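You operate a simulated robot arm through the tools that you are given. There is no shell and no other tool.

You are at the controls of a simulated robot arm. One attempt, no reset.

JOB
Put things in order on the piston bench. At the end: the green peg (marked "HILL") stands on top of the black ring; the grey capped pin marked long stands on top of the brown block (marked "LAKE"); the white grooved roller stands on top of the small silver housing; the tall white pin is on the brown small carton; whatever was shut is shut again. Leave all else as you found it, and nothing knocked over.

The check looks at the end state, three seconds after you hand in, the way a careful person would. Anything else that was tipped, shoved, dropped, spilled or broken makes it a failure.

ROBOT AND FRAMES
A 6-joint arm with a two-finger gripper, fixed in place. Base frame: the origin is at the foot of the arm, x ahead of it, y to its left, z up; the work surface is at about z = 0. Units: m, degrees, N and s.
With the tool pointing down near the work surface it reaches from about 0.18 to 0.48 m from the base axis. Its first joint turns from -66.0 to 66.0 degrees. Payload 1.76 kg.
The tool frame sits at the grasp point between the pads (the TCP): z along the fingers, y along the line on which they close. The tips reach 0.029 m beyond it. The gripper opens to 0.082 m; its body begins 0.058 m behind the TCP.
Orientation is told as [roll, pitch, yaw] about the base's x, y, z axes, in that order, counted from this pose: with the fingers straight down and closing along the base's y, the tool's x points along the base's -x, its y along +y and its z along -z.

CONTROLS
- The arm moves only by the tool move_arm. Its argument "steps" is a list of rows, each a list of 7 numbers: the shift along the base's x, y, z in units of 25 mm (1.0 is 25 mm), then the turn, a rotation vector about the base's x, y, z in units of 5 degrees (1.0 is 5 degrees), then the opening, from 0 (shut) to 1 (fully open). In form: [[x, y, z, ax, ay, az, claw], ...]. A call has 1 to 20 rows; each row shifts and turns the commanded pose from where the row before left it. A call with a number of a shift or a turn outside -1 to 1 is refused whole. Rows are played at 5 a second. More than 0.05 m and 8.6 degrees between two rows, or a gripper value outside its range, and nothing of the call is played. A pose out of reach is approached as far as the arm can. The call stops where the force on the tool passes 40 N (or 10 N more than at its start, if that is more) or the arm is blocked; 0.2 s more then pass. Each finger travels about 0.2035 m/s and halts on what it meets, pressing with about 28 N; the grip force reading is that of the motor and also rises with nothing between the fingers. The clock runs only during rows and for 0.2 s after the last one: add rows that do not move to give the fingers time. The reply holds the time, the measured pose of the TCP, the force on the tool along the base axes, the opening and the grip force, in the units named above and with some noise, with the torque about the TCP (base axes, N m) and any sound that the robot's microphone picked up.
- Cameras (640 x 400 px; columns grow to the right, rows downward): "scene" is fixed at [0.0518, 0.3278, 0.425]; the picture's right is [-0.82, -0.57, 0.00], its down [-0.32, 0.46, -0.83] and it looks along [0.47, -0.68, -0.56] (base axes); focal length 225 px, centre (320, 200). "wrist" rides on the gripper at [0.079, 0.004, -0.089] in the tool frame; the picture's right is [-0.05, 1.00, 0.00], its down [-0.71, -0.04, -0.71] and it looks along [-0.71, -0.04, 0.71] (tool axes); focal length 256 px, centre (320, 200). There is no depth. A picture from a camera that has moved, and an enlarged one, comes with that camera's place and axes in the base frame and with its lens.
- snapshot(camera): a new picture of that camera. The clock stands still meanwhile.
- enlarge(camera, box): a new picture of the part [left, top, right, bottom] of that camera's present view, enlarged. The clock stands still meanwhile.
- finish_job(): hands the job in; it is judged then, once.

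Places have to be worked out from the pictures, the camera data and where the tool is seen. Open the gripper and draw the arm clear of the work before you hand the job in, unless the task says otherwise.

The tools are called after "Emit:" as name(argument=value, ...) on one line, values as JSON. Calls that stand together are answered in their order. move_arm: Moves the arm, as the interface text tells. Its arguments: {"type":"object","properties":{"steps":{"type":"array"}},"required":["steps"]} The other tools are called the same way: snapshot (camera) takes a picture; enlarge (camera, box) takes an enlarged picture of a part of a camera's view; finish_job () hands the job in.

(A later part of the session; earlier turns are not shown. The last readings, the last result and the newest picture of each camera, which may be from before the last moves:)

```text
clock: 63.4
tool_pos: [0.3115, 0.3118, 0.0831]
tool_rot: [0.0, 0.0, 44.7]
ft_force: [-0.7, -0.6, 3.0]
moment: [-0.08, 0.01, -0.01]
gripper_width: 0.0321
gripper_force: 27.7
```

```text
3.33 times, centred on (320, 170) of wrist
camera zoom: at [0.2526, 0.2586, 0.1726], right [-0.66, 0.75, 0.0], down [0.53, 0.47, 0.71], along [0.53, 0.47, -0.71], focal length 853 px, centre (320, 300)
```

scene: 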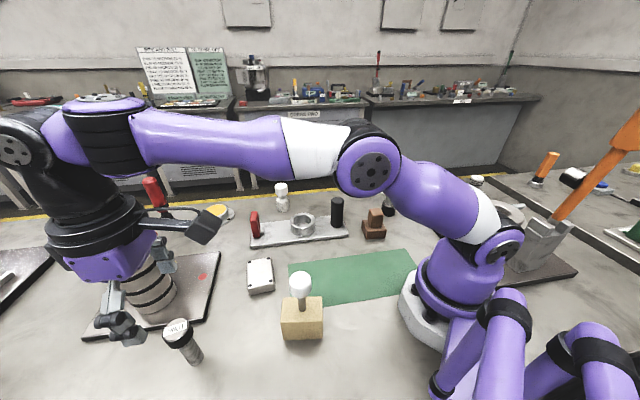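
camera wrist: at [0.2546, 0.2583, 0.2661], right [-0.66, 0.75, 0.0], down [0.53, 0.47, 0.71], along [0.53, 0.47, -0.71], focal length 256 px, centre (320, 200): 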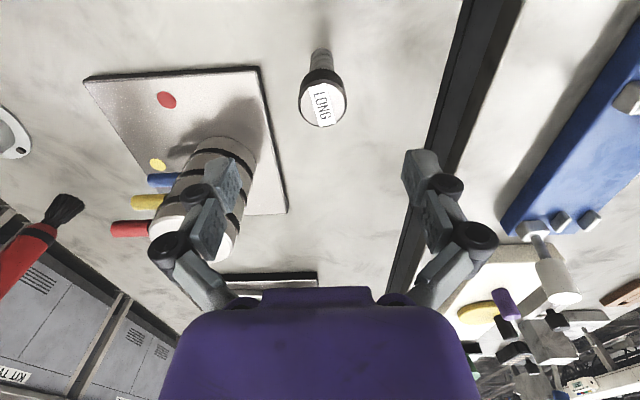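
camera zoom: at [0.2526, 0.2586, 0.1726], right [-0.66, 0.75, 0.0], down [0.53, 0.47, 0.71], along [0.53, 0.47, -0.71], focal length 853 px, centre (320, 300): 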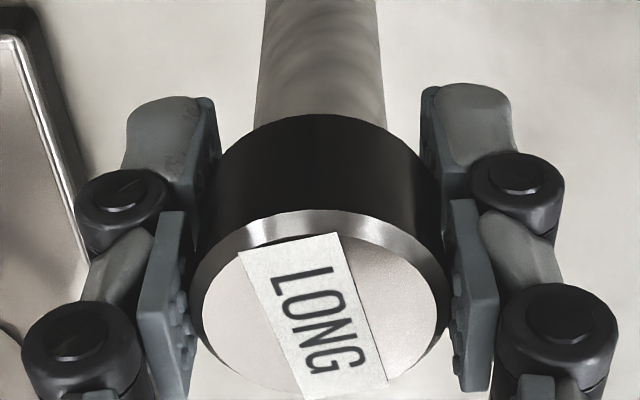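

The grip is firm. I lift the LONG pin well above everything.

Emit:
move_arm(steps=[[0, 0, 0.3, 0, 0, 0, 0.2], [0, 0, 0.6, 0, 0, 0, 0.2], [0, 0, 0.8, 0, 0, 0, 0.2], [0, 0, 0.8, 0, 0, 0, 0.2], [0, 0, 0.8, 0, 0, 0, 0.2], [0, 0, 0.8, 0, 0, 0, 0.2], [0, 0, 0.8, 0, 0, 0, 0.2], [0, 0, 0.8, 0, 0, 0, 0.2], [0, 0, 0.8, 0, 0, 0, 0.2], [0, 0, 0, 0, 0, 0, 0.2]])

Emit:
enlarge(camera="wrist", box=[240, 110, 400, 230])

Emit:
snapshot(camera="scene")

```text
clock: 65.6
tool_pos: [0.3028, 0.2996, 0.2371]
tool_rot: [0.1, -0.1, 44.7]
ft_force: [-0.1, 0.7, -1.2]
moment: [0.01, 0.01, -0.04]
gripper_width: 0.0319
gripper_force: 28.1
out of reach, approached as far as the arm can: row 8, 9
```

```text
3.33 times, centred on (320, 170) of wrist
camera zoom: at [0.244, 0.2472, 0.3271], right [-0.66, 0.75, 0.0], down [0.53, 0.47, 0.71], along [0.53, 0.47, -0.71], focal length 853 px, centre (320, 300)
```

zoom: 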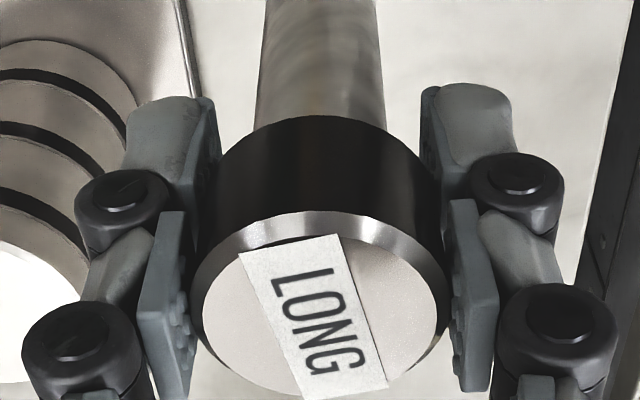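

```text
taken
```

scene: 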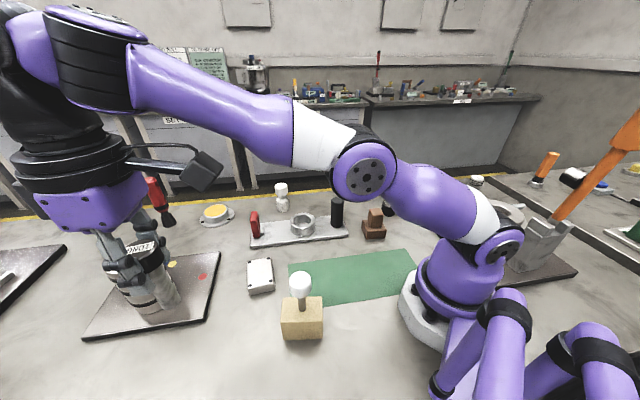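

The pose at this radius and height was at the edge of reach, but the pin is held straight at z≈0.237. I sweep inward and right toward the brown block at that height.

Emit:
move_arm(steps=[[-0.232, -0.9, 0, 0, 0, -0.8, 0.2], [-0.232, -0.9, 0, 0, 0, -0.8, 0.2], [-0.232, -0.9, 0, 0, 0, -0.8, 0.2], [-0.232, -0.9, 0, 0, 0, -0.8, 0.2], [-0.232, -0.9, 0, 0, 0, -0.8, 0.2], [-0.232, -0.9, 0, 0, 0, -0.8, 0.2], [-0.232, -0.9, 0, 0, 0, -0.8, 0.2], [-0.232, -0.9, 0, 0, 0, -0.8, 0.2], [-0.232, -0.9, 0, 0, 0, -0.8, 0.2], [-0.232, -0.9, 0, 0, 0, -0.8, 0.2], [-0.232, -0.9, 0, 0, 0, -0.8, 0.2], [-0.232, -0.9, 0, 0, 0, -0.8, 0.2], [-0.232, -0.9, 0, 0, 0, -0.8, 0.2], [-0.232, -0.9, 0, 0, 0, -0.8, 0.2], [-0.232, -0.9, 0, 0, 0, -0.8, 0.2], [-0.232, -0.9, 0, 0, 0, -0.8, 0.2], [-0.232, -0.9, 0, 0, 0, -0.8, 0.2], [-0.232, -0.9, 0, 0, 0, -0.8, 0.2], [0, 0, 0, 0, 0, 0, 0.2]])

Emit:
snapshot(camera="scene")

Emit:
snapshot(camera="wrist")

```text
clock: 69.6
tool_pos: [0.199, -0.1044, 0.238]
tool_rot: [0.0, 0.0, -27.3]
ft_force: [-0.1, 0.1, -1.1]
moment: [-0.01, 0.01, -0.05]
gripper_width: 0.0319
gripper_force: 28.5
```

```text
taken
```

scene: 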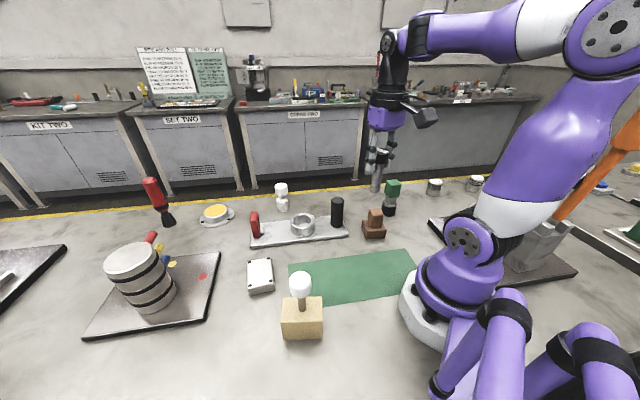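

```text
taken
camera wrist: at [0.1308, -0.0637, 0.3277], right [0.51, 0.86, 0.0], down [0.61, -0.36, 0.71], along [0.61, -0.36, -0.71], focal length 256 px, centre (320, 200)
```

wrist: 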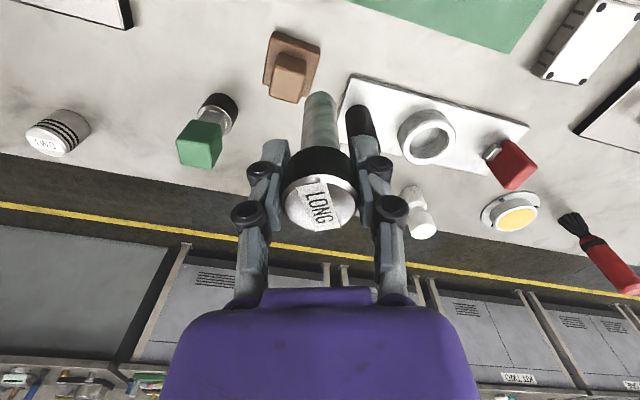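

The arm is short of the block by about 36 mm in y. I move over it and check alignment.

Emit:
move_arm(steps=[[-0.06, -0.712, 0, 0, 0, -0.8, 0.2], [-0.06, -0.712, 0, 0, 0, -0.8, 0.2], [0, 0, 0, 0, 0, 0, 0.2], [0, 0, 0, 0, 0, 0, 0.2]])

Emit:
enlarge(camera="wrist", box=[260, 20, 380, 170])

Emit:
enlarge(camera="scene", box=[340, 150, 410, 245])

```text
clock: 70.6
tool_pos: [0.1961, -0.1393, 0.2396]
tool_rot: [0.0, 0.0, -35.2]
ft_force: [0.0, 0.1, -0.9]
moment: [-0.01, 0.04, 0.01]
gripper_width: 0.0321
gripper_force: 27.8
```

```text
2.67 times, centred on (320, 95) of wrist
camera zoom: at [0.1339, -0.0899, 0.328], right [0.62, 0.78, 0.0], down [0.55, -0.44, 0.71], along [0.55, -0.44, -0.71], focal length 683 px, centre (320, 480)
```

zoom: 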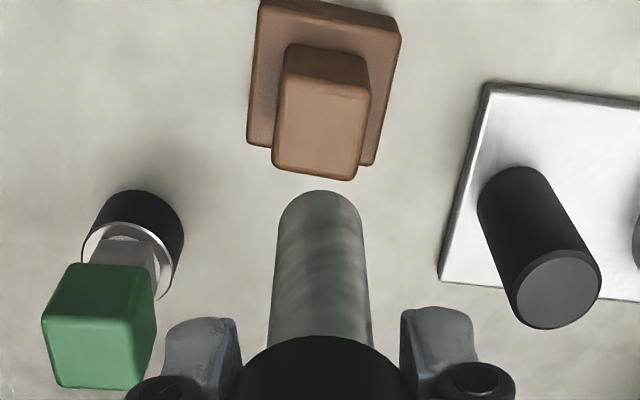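

```text
4.21 times, centred on (375, 198) of scene
camera zoom: at [0.0518, 0.3278, 0.425], right [-0.82, -0.57, 0.0], down [-0.32, 0.46, -0.83], along [0.47, -0.68, -0.56], focal length 946 px, centre (88, 210)
```

zoom: 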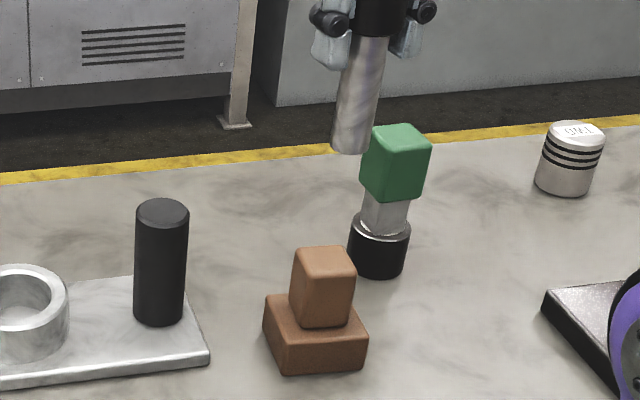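

The pin's foot needs to go about 3 mm outward to centre on the block's top. I correct for that and lower to about 6 mm above.

Emit:
move_arm(steps=[[0.1, -0.063, -0.4, 0, 0, 0, 0.2], [0, 0, -0.8, 0, 0, 0, 0.2], [0, 0, -0.8, 0, 0, 0, 0.2], [0, 0, -0.7, 0, 0, 0, 0.2], [0, 0, -0.4, 0, 0, 0, 0.2], [0, 0, 0, 0, 0, 0, 0.2], [0, 0, 0, 0, 0, 0, 0.2]])

Emit:
enlarge(camera="wrist", box=[260, 40, 380, 170])

Emit:
enlarge(camera="scene", box=[350, 180, 400, 240])

```text
clock: 72.2
tool_pos: [0.1975, -0.1426, 0.1609]
tool_rot: [0.0, 0.1, -35.2]
ft_force: [-0.2, 0.0, -2.0]
moment: [0.02, 0.04, 0.01]
gripper_width: 0.0319
gripper_force: 28.0
```

```text
3.08 times, centred on (320, 105) of wrist
camera zoom: at [0.1362, -0.0928, 0.2506], right [0.62, 0.78, 0.0], down [0.55, -0.44, 0.71], along [0.55, -0.44, -0.71], focal length 788 px, centre (320, 492)
```

zoom: 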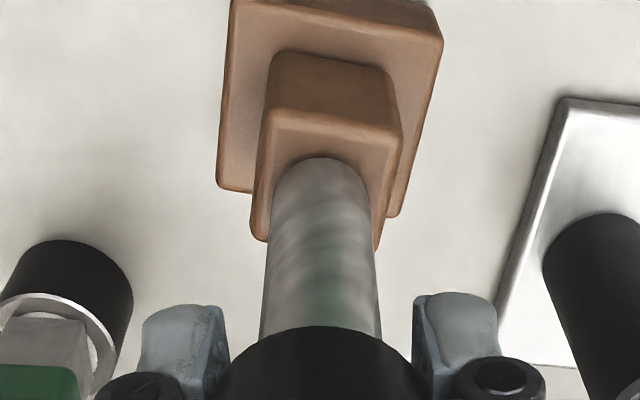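

```text
6.67 times, centred on (375, 210) of scene
camera zoom: at [0.0518, 0.3278, 0.425], right [-0.82, -0.57, 0.0], down [-0.32, 0.46, -0.83], along [0.47, -0.68, -0.56], focal length 1499 px, centre (-47, 133)
```

zoom: 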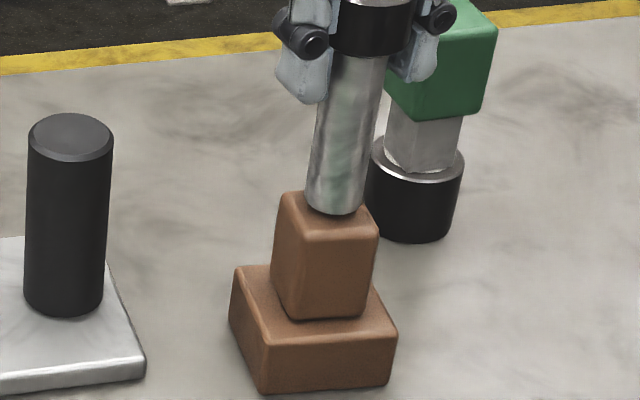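

The foot is centred on the block's top to within about a millimetre in both views. I lower carefully to contact.

Emit:
move_arm(steps=[[0, 0, -0.1, 0, 0, 0, 0.2], [0, 0, -0.06, 0, 0, 0, 0.2], [0, 0, -0.02, 0, 0, 0, 0.2], [0, 0, -0.02, 0, 0, 0, 0.2], [0, 0, 0, 0, 0, 0, 0.2]])

```text
clock: 73.4
tool_pos: [0.1976, -0.1417, 0.157]
tool_rot: [0.0, 0.0, -35.3]
ft_force: [0.7, 0.0, 12.1]
moment: [-0.04, -0.1, 0.0]
gripper_width: 0.0328
gripper_force: 28.5
```

Contact at 12 N. I ease up a hair, open slowly and check before rising.

Emit:
move_arm(steps=[[0, 0, 0.01, 0, 0, 0, 0.2], [0, 0, 0, 0, 0, 0, 0.33], [0, 0, 0, 0, 0, 0, 0.43], [0, 0, 0, 0, 0, 0, 0.6], [0, 0, 0, 0, 0, 0, 0.75], [0, 0, 0, 0, 0, 0, 0.75]])

Emit:
enlarge(camera="scene", box=[340, 150, 420, 245])

Emit:
snapshot(camera="wrist")

```text
clock: 74.8
tool_pos: [0.1981, -0.1418, 0.1576]
tool_rot: [-0.1, 0.0, -35.4]
ft_force: [-0.5, -0.1, -0.5]
moment: [0.03, -0.01, 0.03]
gripper_width: 0.0616
gripper_force: 0.1
```

```text
4.21 times, centred on (380, 198) of scene
camera zoom: at [0.0518, 0.3278, 0.425], right [-0.82, -0.57, 0.0], down [-0.32, 0.46, -0.83], along [0.47, -0.68, -0.56], focal length 946 px, centre (67, 210)
```

zoom: 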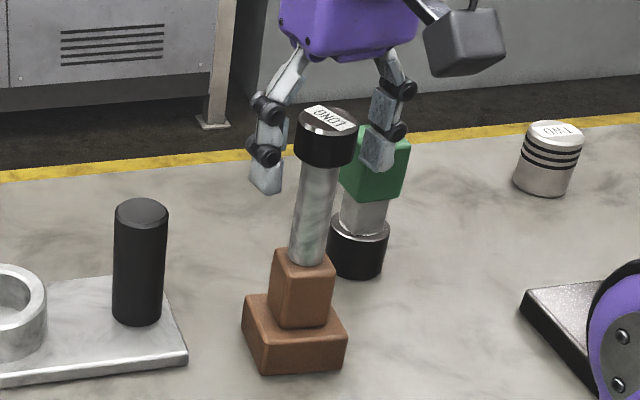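

```text
taken
camera wrist: at [0.1361, -0.0922, 0.2463], right [0.62, 0.78, 0.0], down [0.55, -0.44, 0.71], along [0.55, -0.44, -0.71], focal length 256 px, centre (320, 200)
```

wrist: 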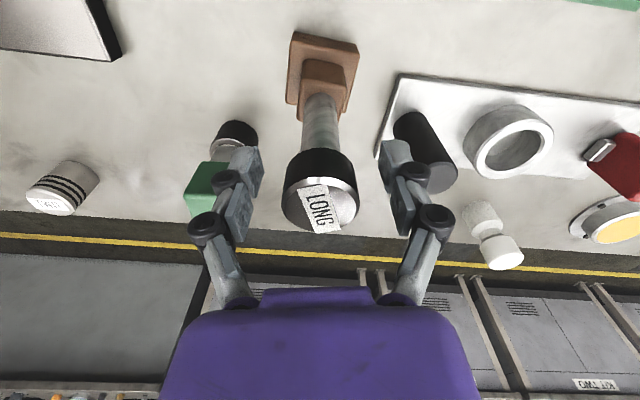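

The LONG pin stands upright on the brown block. I rise clear and move toward the white roller, which I place at (0.480,-0.084) with its top at z≈0.084, right at the reach limit.

Emit:
move_arm(steps=[[0, 0, 0.3, 0, 0, 0, 0.8], [0, 0, 0.8, 0, 0, 0, 0.9], [0, 0, 0.8, 0, 0, 0, 1], [0, 0, 0.8, 0, 0, 0, 1], [0, 0, 0.9, 0, 0, 0, 1], [0, 0, 0, 0, 0, 0, 1]])

Emit:
enlarge(camera="scene", box=[340, 140, 420, 245])

Emit:
snapshot(camera="wrist")

```text
clock: 76.2
tool_pos: [0.1978, -0.1425, 0.2462]
tool_rot: [0.0, -0.1, -35.3]
ft_force: [0.0, -1.0, -0.2]
moment: [0.02, 0.04, -0.01]
gripper_width: 0.082
gripper_force: 0.0
```

```text
3.81 times, centred on (380, 192) of scene
camera zoom: at [0.0518, 0.3278, 0.425], right [-0.82, -0.57, 0.0], down [-0.32, 0.46, -0.83], along [0.47, -0.68, -0.56], focal length 856 px, centre (91, 229)
```

zoom: 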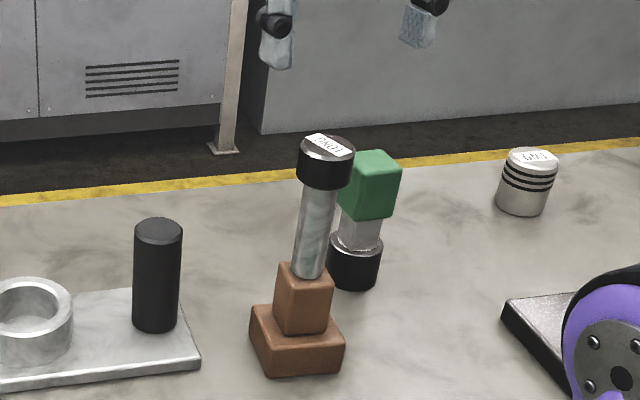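

```text
taken
camera wrist: at [0.1357, -0.0926, 0.3353], right [0.62, 0.78, 0.0], down [0.55, -0.44, 0.71], along [0.55, -0.44, -0.71], focal length 256 px, centre (320, 200)
```

wrist: 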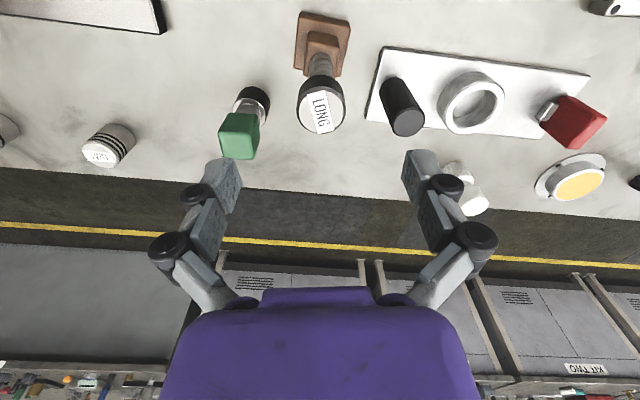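

All is standing well. I now move out toward the roller, staying high and keeping the tool vertical for the moment.

Emit:
move_arm(steps=[[0.848, 0.28, 0, 0, 0, 0.506, 1], [0.848, 0.28, 0, 0, 0, 0.506, 1], [0.848, 0.28, -0.2, 0, 0, 0.506, 1], [0.848, 0.28, -0.2, 0, 0, 0.506, 1], [0.848, 0.28, -0.3, 0, 0, 0.506, 1], [0.848, 0.28, -0.3, 0, 0, 0.506, 1], [0.848, 0.28, -0.3, 0, 0, 0.506, 1], [0.848, 0.28, -0.3, 0, 0, 0.506, 1], [0.848, 0.28, -0.2, 0, 0, 0.506, 1], [0.848, 0.28, -0.2, 0, 0, 0.506, 1], [0, 0, 0, 0, 0, 0, 1]])

Emit:
snapshot(camera="wrist")

Emit:
snapshot(camera="scene")

```text
clock: 78.6
tool_pos: [0.4112, -0.0709, 0.197]
tool_rot: [0.0, 0.0, -10.0]
ft_force: [0.7, -0.3, 0.7]
moment: [-0.02, 0.01, -0.01]
gripper_width: 0.0822
gripper_force: 0.1
```

```text
taken
camera wrist: at [0.3344, -0.053, 0.2858], right [0.23, 0.97, 0.0], down [0.69, -0.16, 0.71], along [0.69, -0.16, -0.71], focal length 256 px, centre (320, 200)
```

wrist: 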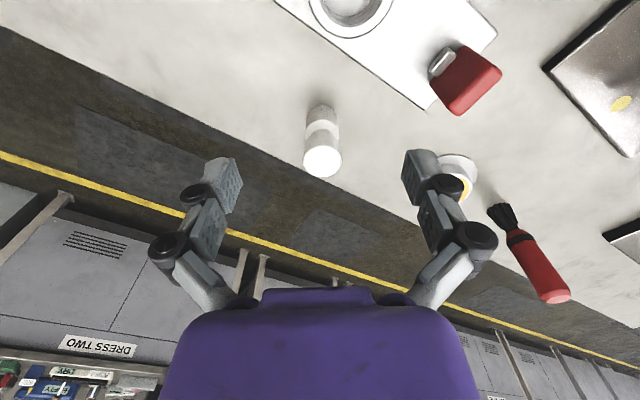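

```text
taken
```

scene: 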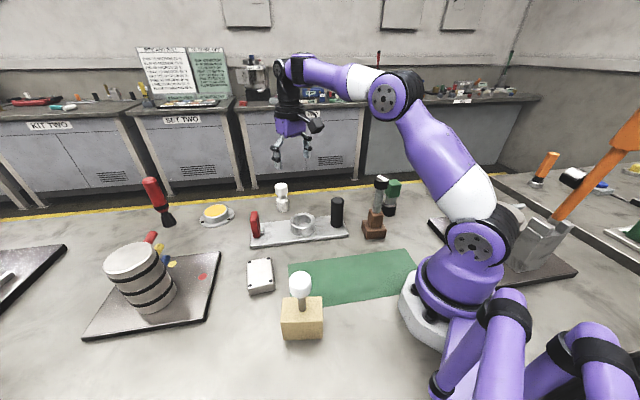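

I enlarge the roller in both views for an exact fix.

Emit:
enlarge(camera="wrist", box=[275, 90, 375, 190])

Emit:
enlarge(camera="scene", box=[262, 175, 302, 220])

```text
4.00 times, centred on (325, 140) of wrist
camera zoom: at [0.3344, -0.053, 0.2858], right [0.23, 0.97, 0.0], down [0.69, -0.16, 0.71], along [0.69, -0.16, -0.71], focal length 1024 px, centre (300, 440)
```

zoom: 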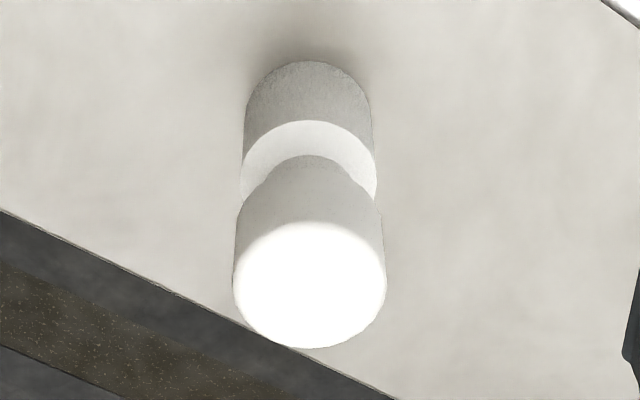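

```text
8.89 times, centred on (282, 198) of scene
camera zoom: at [0.0518, 0.3278, 0.425], right [-0.82, -0.57, 0.0], down [-0.32, 0.46, -0.83], along [0.47, -0.68, -0.56], focal length 1998 px, centre (658, 222)
```

zoom: 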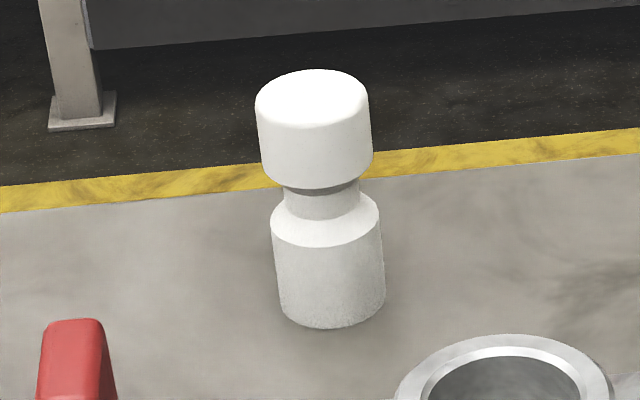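

The roller's cap top is at (0.481,-0.0845,0.082), about 38 mm wide, which is slightly beyond vertical reach. I tilt the tool 15° about its closing axis so the fingers lean outward and the pads stay parallel to the roller's sides, then move out above it.

Emit:
move_arm(steps=[[0, 0, 0, -0.1736, -0.9848, 0, 1], [0, 0, 0, -0.1736, -0.9848, 0, 1], [0, 0, 0, -0.1736, -0.9848, 0, 1], [0.7, -0.142, -0.3, 0, 0, 0, 1], [0.7, -0.142, -0.5, 0, 0, 0, 1], [0.7, -0.142, -0.5, 0, 0, 0, 1], [0.68, -0.142, -0.5, 0, 0, 0, 1], [0, 0, 0, 0, 0, 0, 1], [0, 0, 0, 0, 0, 0, 1]])

Emit:
snapshot(camera="wrist")

Emit:
snapshot(camera="scene")

```text
clock: 80.6
tool_pos: [0.4802, -0.0845, 0.1512]
tool_rot: [0.0, -15.1, -10.0]
ft_force: [-0.6, -1.4, 0.2]
moment: [0.03, 0.0, 0.0]
gripper_width: 0.082
gripper_force: 0.1
```

```text
taken
camera wrist: at [0.3833, -0.0625, 0.2168], right [0.22, 0.97, 0.01], down [0.49, -0.12, 0.87], along [0.85, -0.19, -0.5], focal length 256 px, centre (320, 200)
```

wrist: 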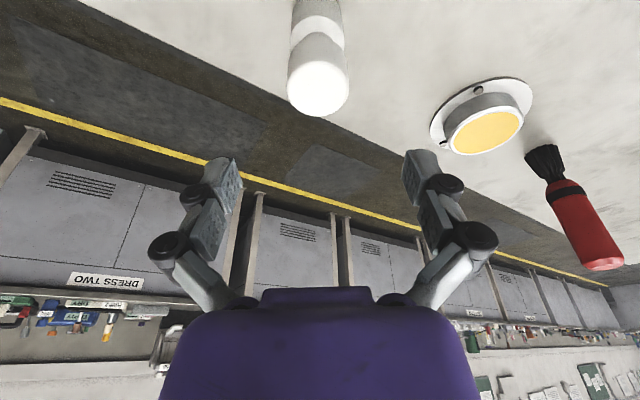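

```text
taken
```

scene: 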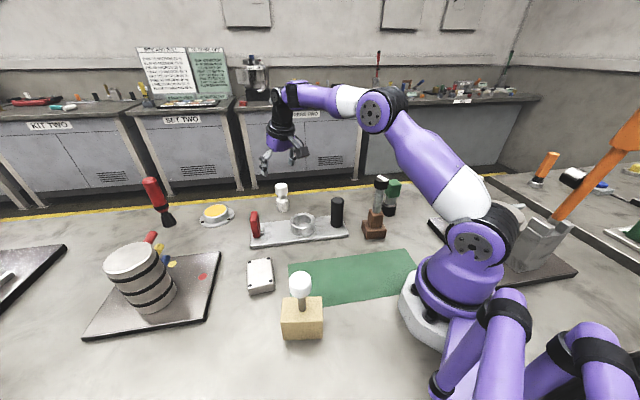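

The tilted pose is reached. I enlarge the roller to check lateral alignment.

Emit:
enlarge(camera="wrist", box=[270, 0, 370, 130])

```text
3.08 times, centred on (320, 65) of wrist
camera zoom: at [0.3833, -0.0625, 0.2168], right [0.22, 0.97, 0.01], down [0.49, -0.12, 0.87], along [0.85, -0.19, -0.5], focal length 788 px, centre (320, 615)
```

zoom: 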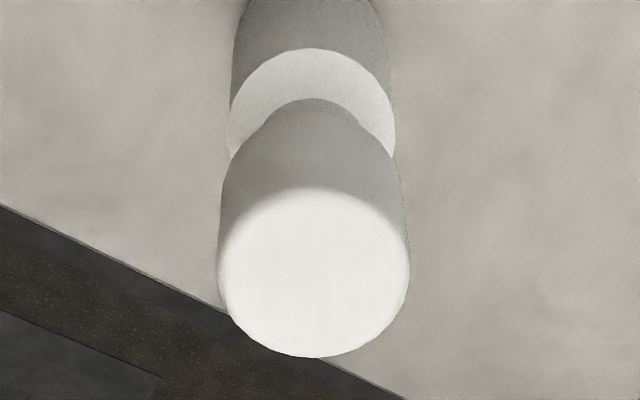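

The roller is about 1–2 mm left of the tool centre. I nudge over, descend to z≈0.069 and close partway.

Emit:
move_arm(steps=[[-0.012, -0.05, -0.3, 0, 0, 0, 1], [0, 0, -0.8, 0, 0, 0, 1], [0, 0, -0.8, 0, 0, 0, 1], [0, 0, -0.8, 0, 0, 0, 1], [0, 0, -0.59, 0, 0, 0, 1], [0, 0, 0, 0, 0, 0, 0.65], [0, 0, 0, 0, 0, 0, 0.65]])

Emit:
enlarge(camera="wrist", box=[240, 110, 400, 230])

Emit:
enlarge(camera="scene", box=[240, 130, 340, 240])

```text
clock: 82.2
tool_pos: [0.4787, -0.0862, 0.0684]
tool_rot: [0.0, -14.9, -10.0]
ft_force: [0.4, 0.5, 0.4]
moment: [-0.02, 0.03, 0.0]
gripper_width: 0.0531
gripper_force: 0.1
```

```text
3.33 times, centred on (320, 170) of wrist
camera zoom: at [0.3813, -0.065, 0.1344], right [0.22, 0.97, 0.01], down [0.49, -0.12, 0.87], along [0.85, -0.19, -0.5], focal length 853 px, centre (320, 300)
```

zoom: 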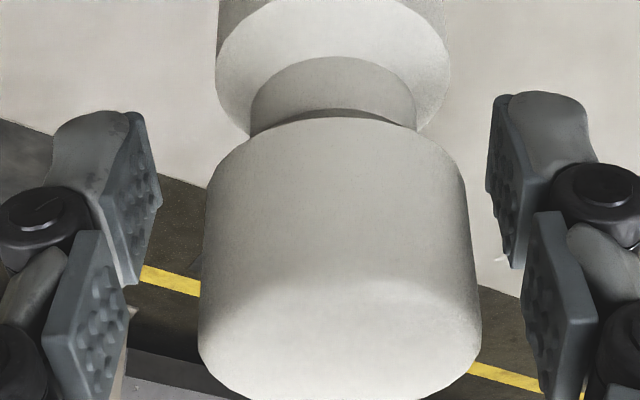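

```text
3.64 times, centred on (290, 185) of scene
camera zoom: at [0.0518, 0.3278, 0.425], right [-0.82, -0.57, 0.0], down [-0.32, 0.46, -0.83], along [0.47, -0.68, -0.56], focal length 817 px, centre (429, 254)
```

zoom: 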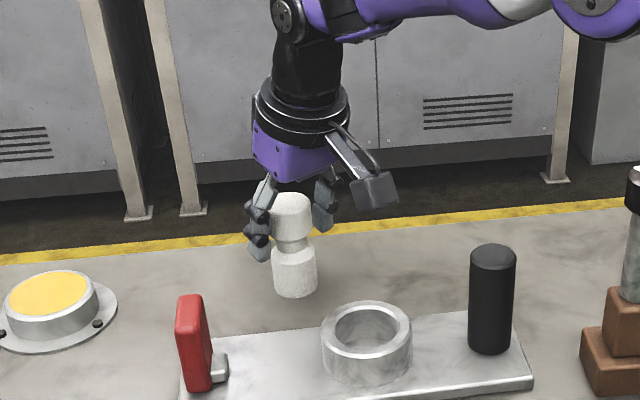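

The roller now sits about 2 mm toward the right pad. I nudge the tool that way and close gradually.

Emit:
move_arm(steps=[[0.018, 0.08, 0, 0, 0, 0, 0.65], [0, 0, 0, 0, 0, 0, 0.6], [0, 0, 0, 0, 0, 0, 0.56], [0, 0, 0, 0, 0, 0, 0.56]])

Emit:
enlarge(camera="wrist", box=[240, 110, 400, 230])

```text
clock: 83.2
tool_pos: [0.4799, -0.0848, 0.0676]
tool_rot: [-0.1, -15.1, -10.1]
ft_force: [0.2, -0.6, -0.8]
moment: [0.0, 0.01, 0.0]
gripper_width: 0.0461
gripper_force: 0.0
```

```text
3.33 times, centred on (320, 170) of wrist
camera zoom: at [0.3821, -0.0625, 0.1354], right [0.22, 0.97, 0.01], down [0.49, -0.12, 0.87], along [0.85, -0.19, -0.5], focal length 853 px, centre (320, 300)
```

zoom: 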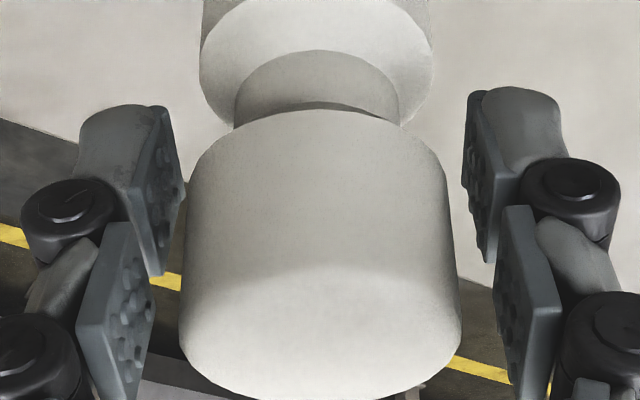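

The roller is now centred, so I close to grip.

Emit:
move_arm(steps=[[0, 0, 0, 0, 0, 0, 0.5], [0, 0, 0, 0, 0, 0, 0.46], [0, 0, 0, 0, 0, 0, 0.42], [0, 0, 0, 0, 0, 0, 0.35], [0, 0, 0, 0, 0, 0, 0.25], [0, 0, 0, 0, 0, 0, 0.25]])

Emit:
enlarge(camera="wrist", box=[240, 110, 400, 230])

```text
clock: 84.6
tool_pos: [0.4797, -0.0835, 0.0709]
tool_rot: [-0.1, -15.0, -10.0]
ft_force: [-1.7, -0.9, 3.7]
moment: [-0.03, 0.1, 0.03]
gripper_width: 0.0366
gripper_force: 27.8
```

```text
3.33 times, centred on (320, 170) of wrist
camera zoom: at [0.3822, -0.0625, 0.1355], right [0.22, 0.97, 0.01], down [0.48, -0.12, 0.87], along [0.85, -0.19, -0.5], focal length 853 px, centre (320, 300)
```

zoom: 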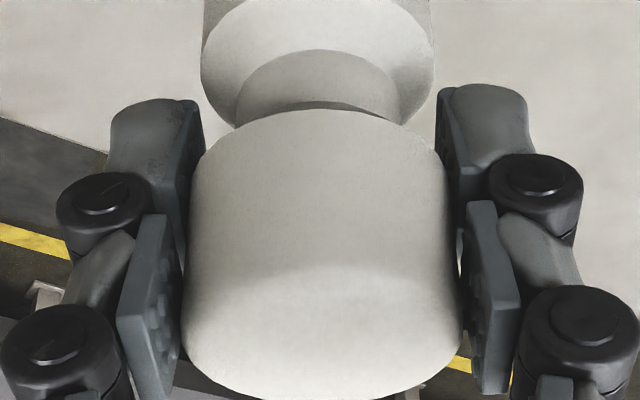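

The roller is gripped (36.6 mm, 28 N). I lift it clear and check that nothing clamps.

Emit:
move_arm(steps=[[0, 0, 0.3, 0, 0, 0, 0.25], [0, 0, 0.6, 0, 0, 0, 0.25], [0, 0, 0.8, 0, 0, 0, 0.25], [0, 0, 0.8, 0, 0, 0, 0.25], [0, 0, 0.8, 0, 0, 0, 0.25], [0, 0, 0.8, 0, 0, 0, 0.25], [-0.2, 0.05, 0.8, 0, 0, 0, 0.25], [0, 0, 0, 0, 0, 0, 0.25]])

Emit:
snapshot(camera="scene")

Emit:
enlarge(camera="wrist", box=[240, 110, 400, 230])

```text
clock: 86.4
tool_pos: [0.4749, -0.0848, 0.1904]
tool_rot: [0.0, -15.0, -10.0]
ft_force: [-0.7, 0.7, -0.8]
moment: [0.02, -0.01, -0.02]
gripper_width: 0.0367
gripper_force: 28.0
```

```text
taken
```

scene: 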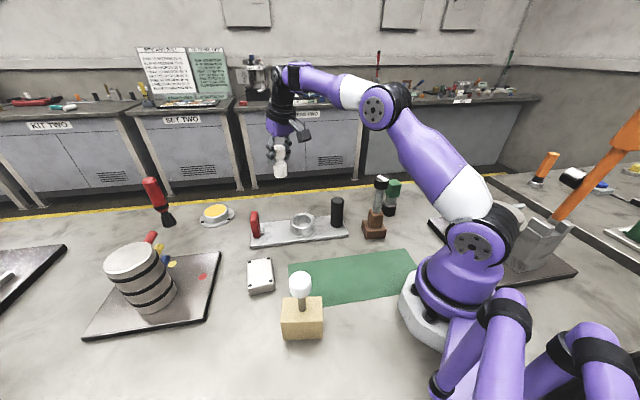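

```text
3.33 times, centred on (320, 170) of wrist
camera zoom: at [0.3775, -0.0632, 0.2568], right [0.22, 0.97, 0.01], down [0.48, -0.12, 0.87], along [0.85, -0.19, -0.5], focal length 853 px, centre (320, 300)
```

zoom: 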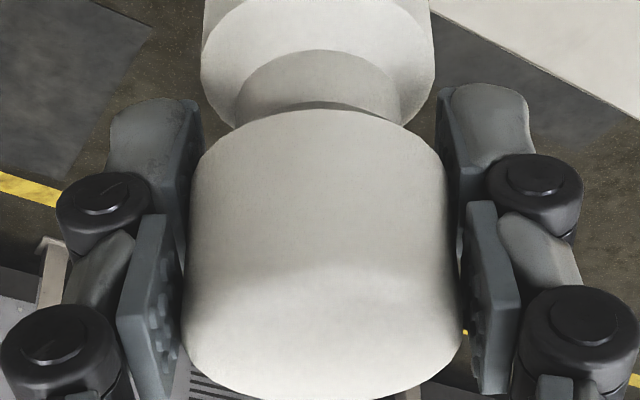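

The roller is held straight with its bottom at z≈0.122. I carry it across to above the silver housing, yawing the tool to 22° while keeping the same tilt.

Emit:
move_arm(steps=[[-0.532, 0.901, 0, 0, 0, 0.64, 0.25], [-0.532, 0.901, 0, 0, 0, 0.64, 0.25], [-0.532, 0.901, 0, 0, 0, 0.64, 0.25], [-0.532, 0.901, 0, 0, 0, 0.64, 0.25], [-0.532, 0.901, 0, 0, 0, 0.64, 0.25], [-0.532, 0.901, 0, 0, 0, 0.64, 0.25], [-0.532, 0.901, 0, 0, 0, 0.64, 0.25], [-0.532, 0.901, 0, 0, 0, 0.64, 0.25], [-0.532, 0.901, 0, 0, 0, 0.64, 0.25], [-0.532, 0.901, 0, 0, 0, 0.64, 0.25], [0, 0, 0, 0, 0, 0, 0.25], [0, 0, 0, 0, 0, 0, 0.25]])

Emit:
snapshot(camera="wrist")

Emit:
snapshot(camera="scene")

```text
clock: 89.0
tool_pos: [0.3412, 0.1396, 0.1924]
tool_rot: [-0.1, -15.0, 22.0]
ft_force: [0.2, 0.0, -1.2]
moment: [0.02, -0.01, -0.02]
gripper_width: 0.0369
gripper_force: 28.1
```

```text
taken
camera wrist: at [0.2472, 0.1059, 0.2582], right [-0.33, 0.94, 0.01], down [0.48, 0.15, 0.87], along [0.82, 0.29, -0.5], focal length 256 px, centre (320, 200)
```

wrist: 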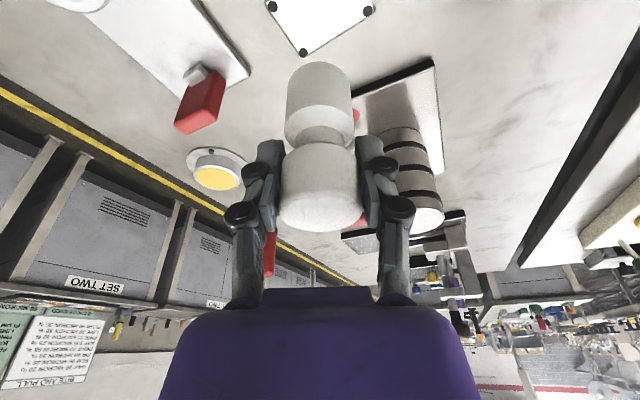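

```text
taken
```

scene: 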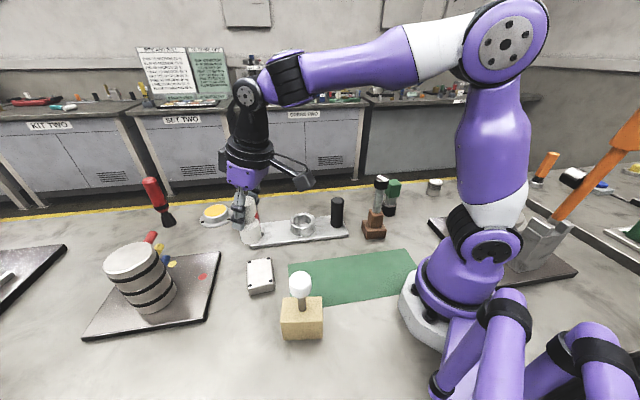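

With refined geometry the housing's centre is at (0.340,0.142) with its top at z≈0.0245. I adjust slightly and lower to about 8 mm above it.

Emit:
move_arm(steps=[[-0.088, 0.08, -0.4, 0, 0, 0, 0.25], [0, 0, -0.8, 0, 0, 0, 0.25], [0, 0, -0.8, 0, 0, 0, 0.25], [0, 0, -0.8, 0, 0, 0, 0.25], [0, 0, -0.5, 0, 0, 0, 0.25], [0, 0, -0.3, 0, 0, 0, 0.25], [0, 0, 0, 0, 0, 0, 0.25], [0, 0, 0, 0, 0, 0, 0.25]])

Emit:
enlarge(camera="scene", box=[225, 215, 305, 300])

Emit:
snapshot(camera="wrist")

```text
clock: 90.8
tool_pos: [0.3394, 0.1432, 0.1023]
tool_rot: [0.1, -15.0, 21.9]
ft_force: [-0.2, 0.3, -1.1]
moment: [0.0, 0.01, -0.01]
gripper_width: 0.0365
gripper_force: 28.1
```

```text
4.71 times, centred on (265, 258) of scene
camera zoom: at [0.0518, 0.3278, 0.425], right [-0.82, -0.57, 0.0], down [-0.32, 0.46, -0.83], along [0.47, -0.68, -0.56], focal length 1058 px, centre (579, -71)
```

zoom: 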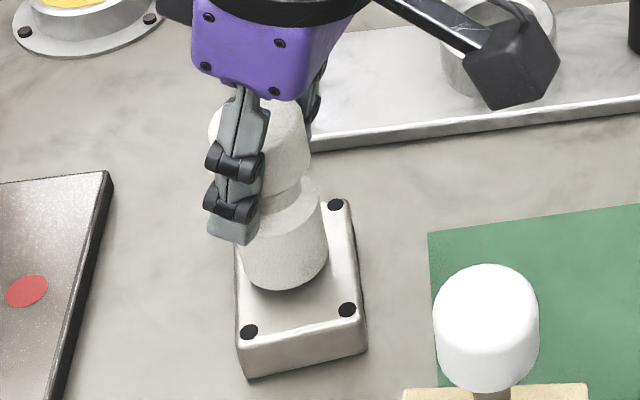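

```text
taken
camera wrist: at [0.2456, 0.1095, 0.1691], right [-0.33, 0.95, 0.01], down [0.48, 0.15, 0.87], along [0.82, 0.29, -0.5], focal length 256 px, centre (320, 200)
```

wrist: 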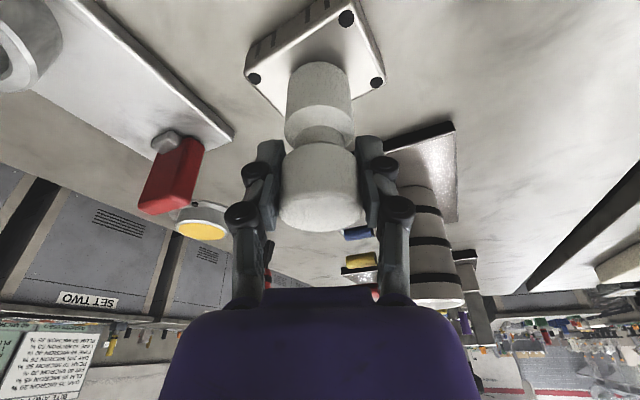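

Both views say the roller should move about 3 mm in −y to be centred on the housing. I apply that and lower a bit closer.

Emit:
move_arm(steps=[[-0.012, -0.12, 0, 0, 0, 0, 0.25], [0, 0, -0.16, 0, 0, 0, 0.25], [0, 0, 0, 0, 0, 0, 0.25], [0, 0, 0, 0, 0, 0, 0.25]])

Emit:
enlarge(camera="scene", box=[235, 235, 295, 300])

Emit:
enlarge(camera="wrist", box=[230, 0, 410, 130])

```text
clock: 91.8
tool_pos: [0.3402, 0.1388, 0.0986]
tool_rot: [0.1, -15.1, 21.9]
ft_force: [0.1, -0.9, -2.2]
moment: [0.01, -0.01, 0.03]
gripper_width: 0.0367
gripper_force: 27.7
```

```text
6.15 times, centred on (265, 268) of scene
camera zoom: at [0.0518, 0.3278, 0.425], right [-0.82, -0.57, 0.0], down [-0.32, 0.46, -0.83], along [0.47, -0.68, -0.56], focal length 1383 px, centre (658, -215)
```

zoom: 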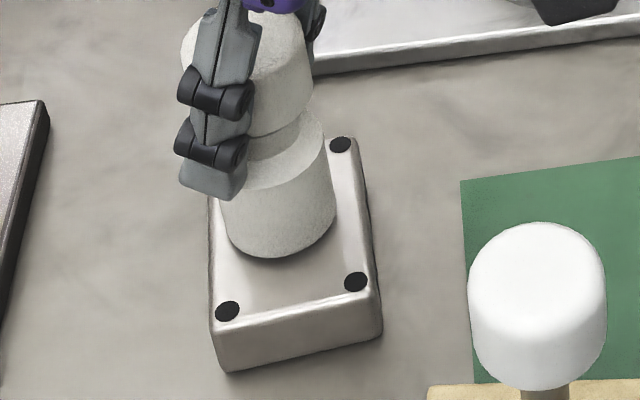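

```text
3.08 times, centred on (320, 65) of wrist
camera zoom: at [0.2466, 0.107, 0.1649], right [-0.33, 0.95, 0.01], down [0.48, 0.15, 0.87], along [0.82, 0.29, -0.5], focal length 788 px, centre (320, 615)
```

zoom: 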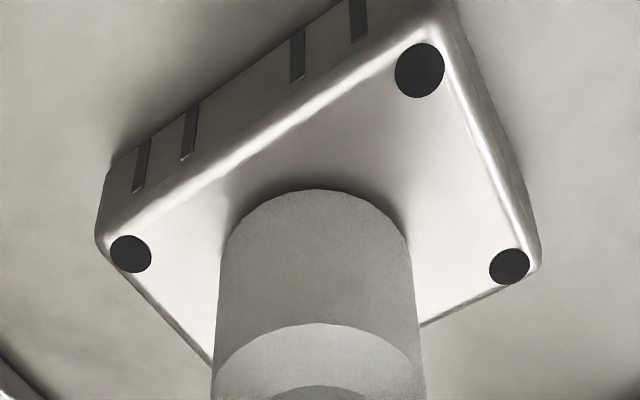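

The roller is centred on the housing to within about 1–2 mm. I lower in small steps to contact.

Emit:
move_arm(steps=[[0, 0, -0.1, 0, 0, 0, 0.25], [0, 0, -0.06, 0, 0, 0, 0.25], [0, 0, -0.02, 0, 0, 0, 0.25], [0, 0, 0, 0, 0, 0, 0.25]])

```text
clock: 92.8
tool_pos: [0.3404, 0.1412, 0.0944]
tool_rot: [0.0, -15.2, 22.0]
ft_force: [1.4, -0.7, 19.2]
moment: [-0.01, -0.08, 0.02]
gripper_width: 0.0369
gripper_force: 28.0
```

Contact at 19 N. I ease up slightly, open slowly and check that the roller stands before withdrawing.

Emit:
move_arm(steps=[[0, 0, 0.012, 0, 0, 0, 0.25], [0, 0, 0, 0, 0, 0, 0.4], [0, 0, 0, 0, 0, 0, 0.5], [0, 0, 0, 0, 0, 0, 0.7], [0, 0, 0, 0, 0, 0, 0.95], [0, 0, 0, 0, 0, 0, 0.95]])

Emit:
snapshot(camera="wrist")

Emit:
enlarge(camera="scene", box=[225, 215, 305, 300])

```text
clock: 94.2
tool_pos: [0.3386, 0.1403, 0.0941]
tool_rot: [0.0, -14.9, 22.0]
ft_force: [0.1, 0.2, -0.2]
moment: [0.01, 0.02, -0.02]
gripper_width: 0.078
gripper_force: 0.1
```

```text
taken
camera wrist: at [0.2455, 0.1076, 0.1598], right [-0.33, 0.95, 0.01], down [0.48, 0.15, 0.87], along [0.82, 0.29, -0.5], focal length 256 px, centre (320, 200)
```

wrist: 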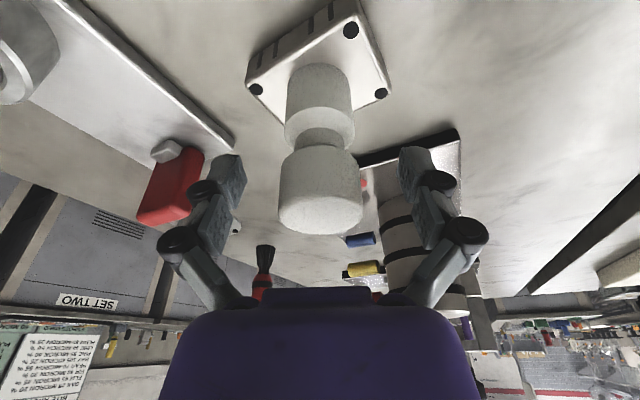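

```text
4.71 times, centred on (265, 258) of scene
camera zoom: at [0.0518, 0.3278, 0.425], right [-0.82, -0.57, 0.0], down [-0.32, 0.46, -0.83], along [0.47, -0.68, -0.56], focal length 1058 px, centre (579, -71)
```

zoom: 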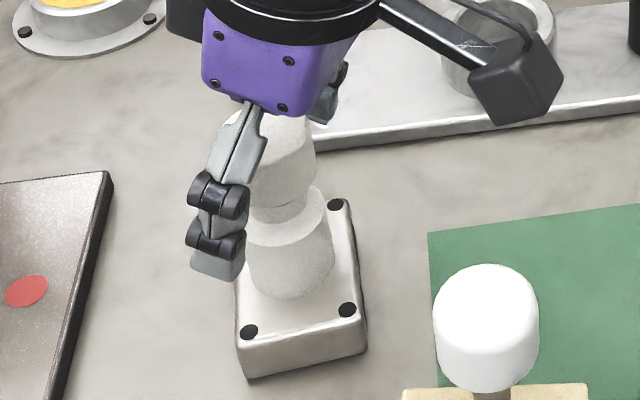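

The roller stands on the housing. I rise straight up, then undo the tilt and withdraw to the starting area.

Emit:
move_arm(steps=[[0, 0, 0.4, 0, 0, 0, 1], [0, 0, 0.8, 0, 0, 0, 1], [0, 0, 0.8, 0, 0, 0, 1], [0, 0, 0.8, 0, 0, 0, 1], [0, 0, 0.8, 0, 0, 0, 1], [0, 0, 0.8, 0, 0, 0, 1], [0, 0, 0.8, 0, 0, 0, 1], [0, 0, 0, 0, 0, 0, 1]])

Emit:
snapshot(camera="scene")

Emit:
snapshot(camera="wrist")

```text
clock: 96.0
tool_pos: [0.3368, 0.1395, 0.2212]
tool_rot: [0.0, -15.0, 22.1]
ft_force: [0.9, -0.5, 0.5]
moment: [0.02, 0.01, -0.01]
gripper_width: 0.0819
gripper_force: 0.0
```

```text
taken
```

scene: 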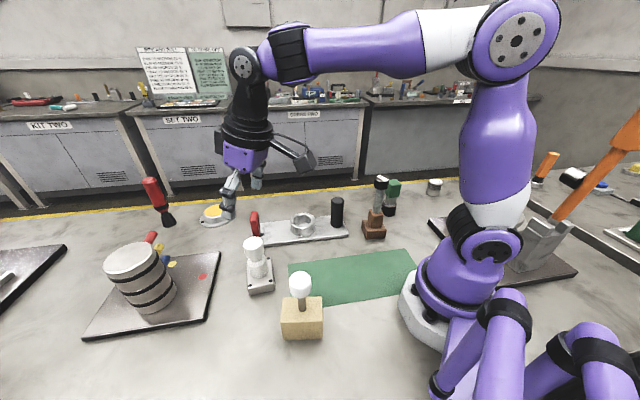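

```text
taken
camera wrist: at [0.244, 0.1057, 0.2875], right [-0.33, 0.95, 0.01], down [0.48, 0.15, 0.87], along [0.82, 0.29, -0.5], focal length 256 px, centre (320, 200)
```

wrist: 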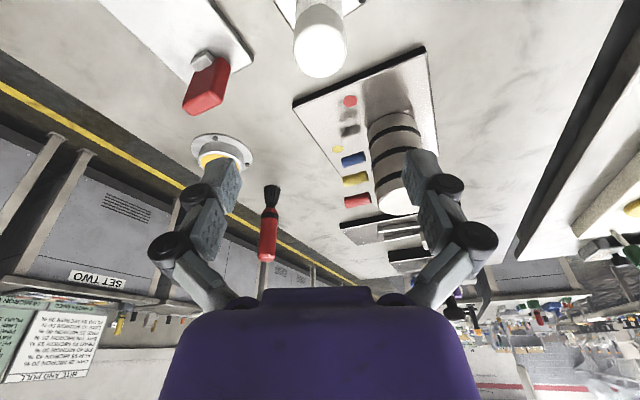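

All four pieces are in place. I undo the tilt and swing back to the right, turning the camera so I can verify the labels and the stability of the right-hand stacks from their far side.

Emit:
move_arm(steps=[[0, 0, 0.2, -0.3746, 0.9272, 0, 1], [0, 0, 0.2, -0.3746, 0.9272, 0, 1], [0, 0, 0.2, -0.3746, 0.9272, 0, 1], [0.026, -0.343, 0, 0, 0, -1, 1], [0.026, -0.343, 0, 0, 0, -1, 1], [0.026, -0.343, 0, 0, 0, -1, 1], [0.026, -0.343, 0, 0, 0, -1, 1], [0.026, -0.343, 0, 0, 0, -1, 1], [0.026, -0.343, 0, 0, 0, -1, 1], [0.026, -0.343, 0, 0, 0, -1, 1], [0.026, -0.343, 0, 0, 0, -1, 1], [0.026, -0.343, 0, 0, 0, -1, 1], [0.026, -0.343, 0, 0, 0, -1, 1], [0.026, -0.343, 0, 0, 0, -1, 1], [0.026, -0.343, 0, 0, 0, -1, 1], [0.026, -0.343, 0, 0, 0, -1, 1], [0.026, -0.343, 0, 0, 0, -1, 1], [0.026, -0.343, 0, 0, 0, -1, 1], [0.026, -0.343, 0, 0, 0, -1, 1], [0.026, -0.343, 0, 0, 0, -1, 1]])

Emit:
move_arm(steps=[[0.026, -0.343, 0, 0, 0, -1, 1], [0.026, -0.343, 0, 0, 0, -1, 1], [0.026, -0.343, 0, 0, 0, -1, 1], [0.026, -0.343, 0, 0, 0, -1, 1], [0.026, -0.343, 0, 0, 0, -1, 1], [0.026, -0.343, 0, 0, 0, -1, 1], [0.026, -0.343, 0, 0, 0, -1, 1], [0.026, -0.343, 0, 0, 0, -1, 1], [0.026, -0.343, 0, 0, 0, -1, 1], [0.026, -0.343, 0, 0, 0, -1, 1], [0.026, -0.343, 0, 0, 0, -1, 1], [0.026, -0.343, 0, 0, 0, -1, 1], [0.026, -0.343, 0, 0, 0, -1, 1], [0.026, -0.343, 0, 0, 0, -1, 1], [0.026, -0.343, 0, 0, 0, -1, 1], [0.026, -0.343, 0, 0, 0, -1, 1], [0.026, -0.343, 0, 0, 0, -1, 1], [0, 0, 0, 0, 0, 0, 1]])

Emit:
snapshot(camera="wrist")

```text
clock: 100.2
tool_pos: [0.3499, -0.0071, 0.2362]
tool_rot: [-0.1, -0.1, -63.0]
ft_force: [0.3, 0.8, 0.2]
moment: [0.02, 0.0, 0.02]
gripper_width: 0.0819
gripper_force: 0.0
```

```text
clock: 104.0
tool_pos: [0.361, -0.1519, 0.2378]
tool_rot: [0.1, 0.0, -148.0]
ft_force: [-0.2, 0.4, -0.5]
moment: [0.02, -0.05, -0.01]
gripper_width: 0.0819
gripper_force: 0.0
```

```text
taken
camera wrist: at [0.4319, -0.1122, 0.3275], right [0.48, -0.88, 0.0], down [-0.62, -0.34, 0.71], along [-0.62, -0.34, -0.71], focal length 256 px, centre (320, 200)
```

wrist: 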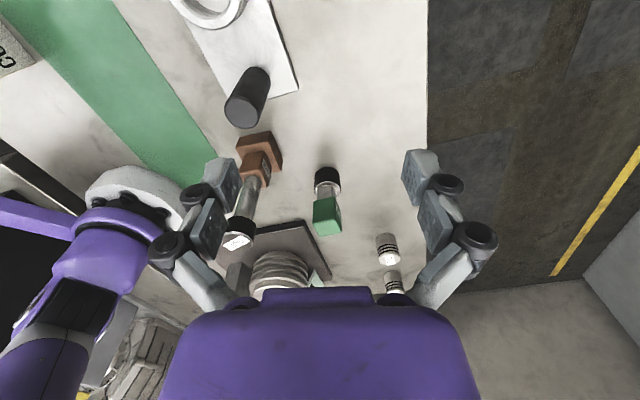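

I enlarge the two stacks from this side to read their labels.

Emit:
enlarge(camera="wrist", box=[225, 125, 295, 195])

Emit:
enlarge(camera="wrist", box=[295, 160, 360, 245])

Emit:
enlarge(camera="wrist", box=[210, 120, 370, 260])

```text
5.71 times, centred on (260, 160) of wrist
camera zoom: at [0.4319, -0.1122, 0.3275], right [0.48, -0.88, 0.0], down [-0.62, -0.34, 0.71], along [-0.62, -0.34, -0.71], focal length 1463 px, centre (663, 429)
```

zoom: 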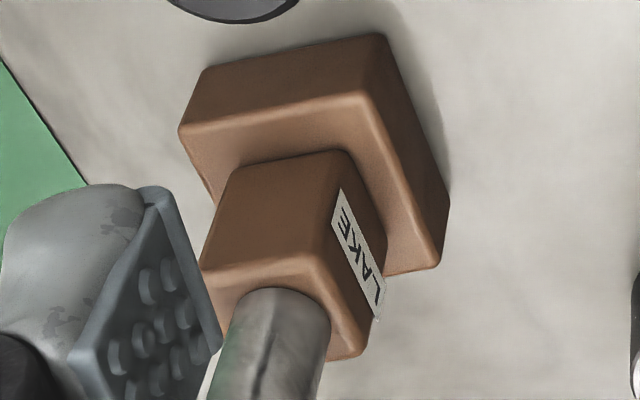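

```text
4.71 times, centred on (328, 202) of wrist
camera zoom: at [0.4319, -0.1122, 0.3275], right [0.48, -0.88, 0.0], down [-0.62, -0.34, 0.71], along [-0.62, -0.34, -0.71], focal length 1205 px, centre (285, 188)
```

zoom: 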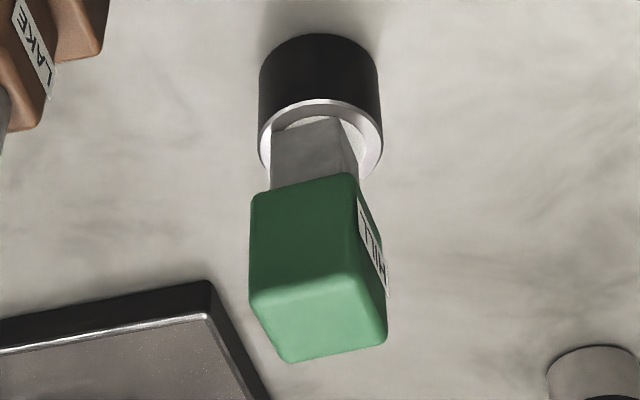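

```text
2.86 times, centred on (290, 190) of wrist
camera zoom: at [0.4319, -0.1122, 0.3275], right [0.48, -0.88, 0.0], down [-0.62, -0.34, 0.71], along [-0.62, -0.34, -0.71], focal length 731 px, centre (406, 229)
```

zoom: 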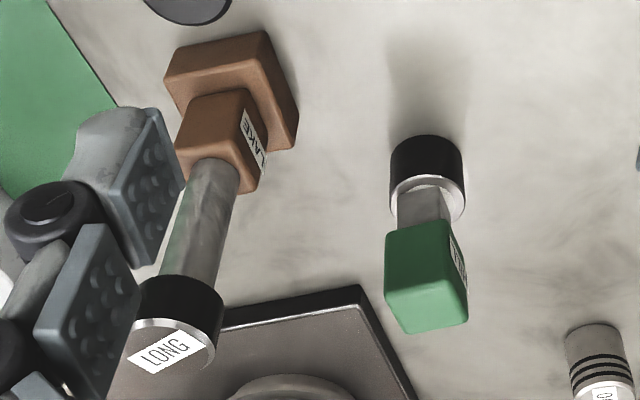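

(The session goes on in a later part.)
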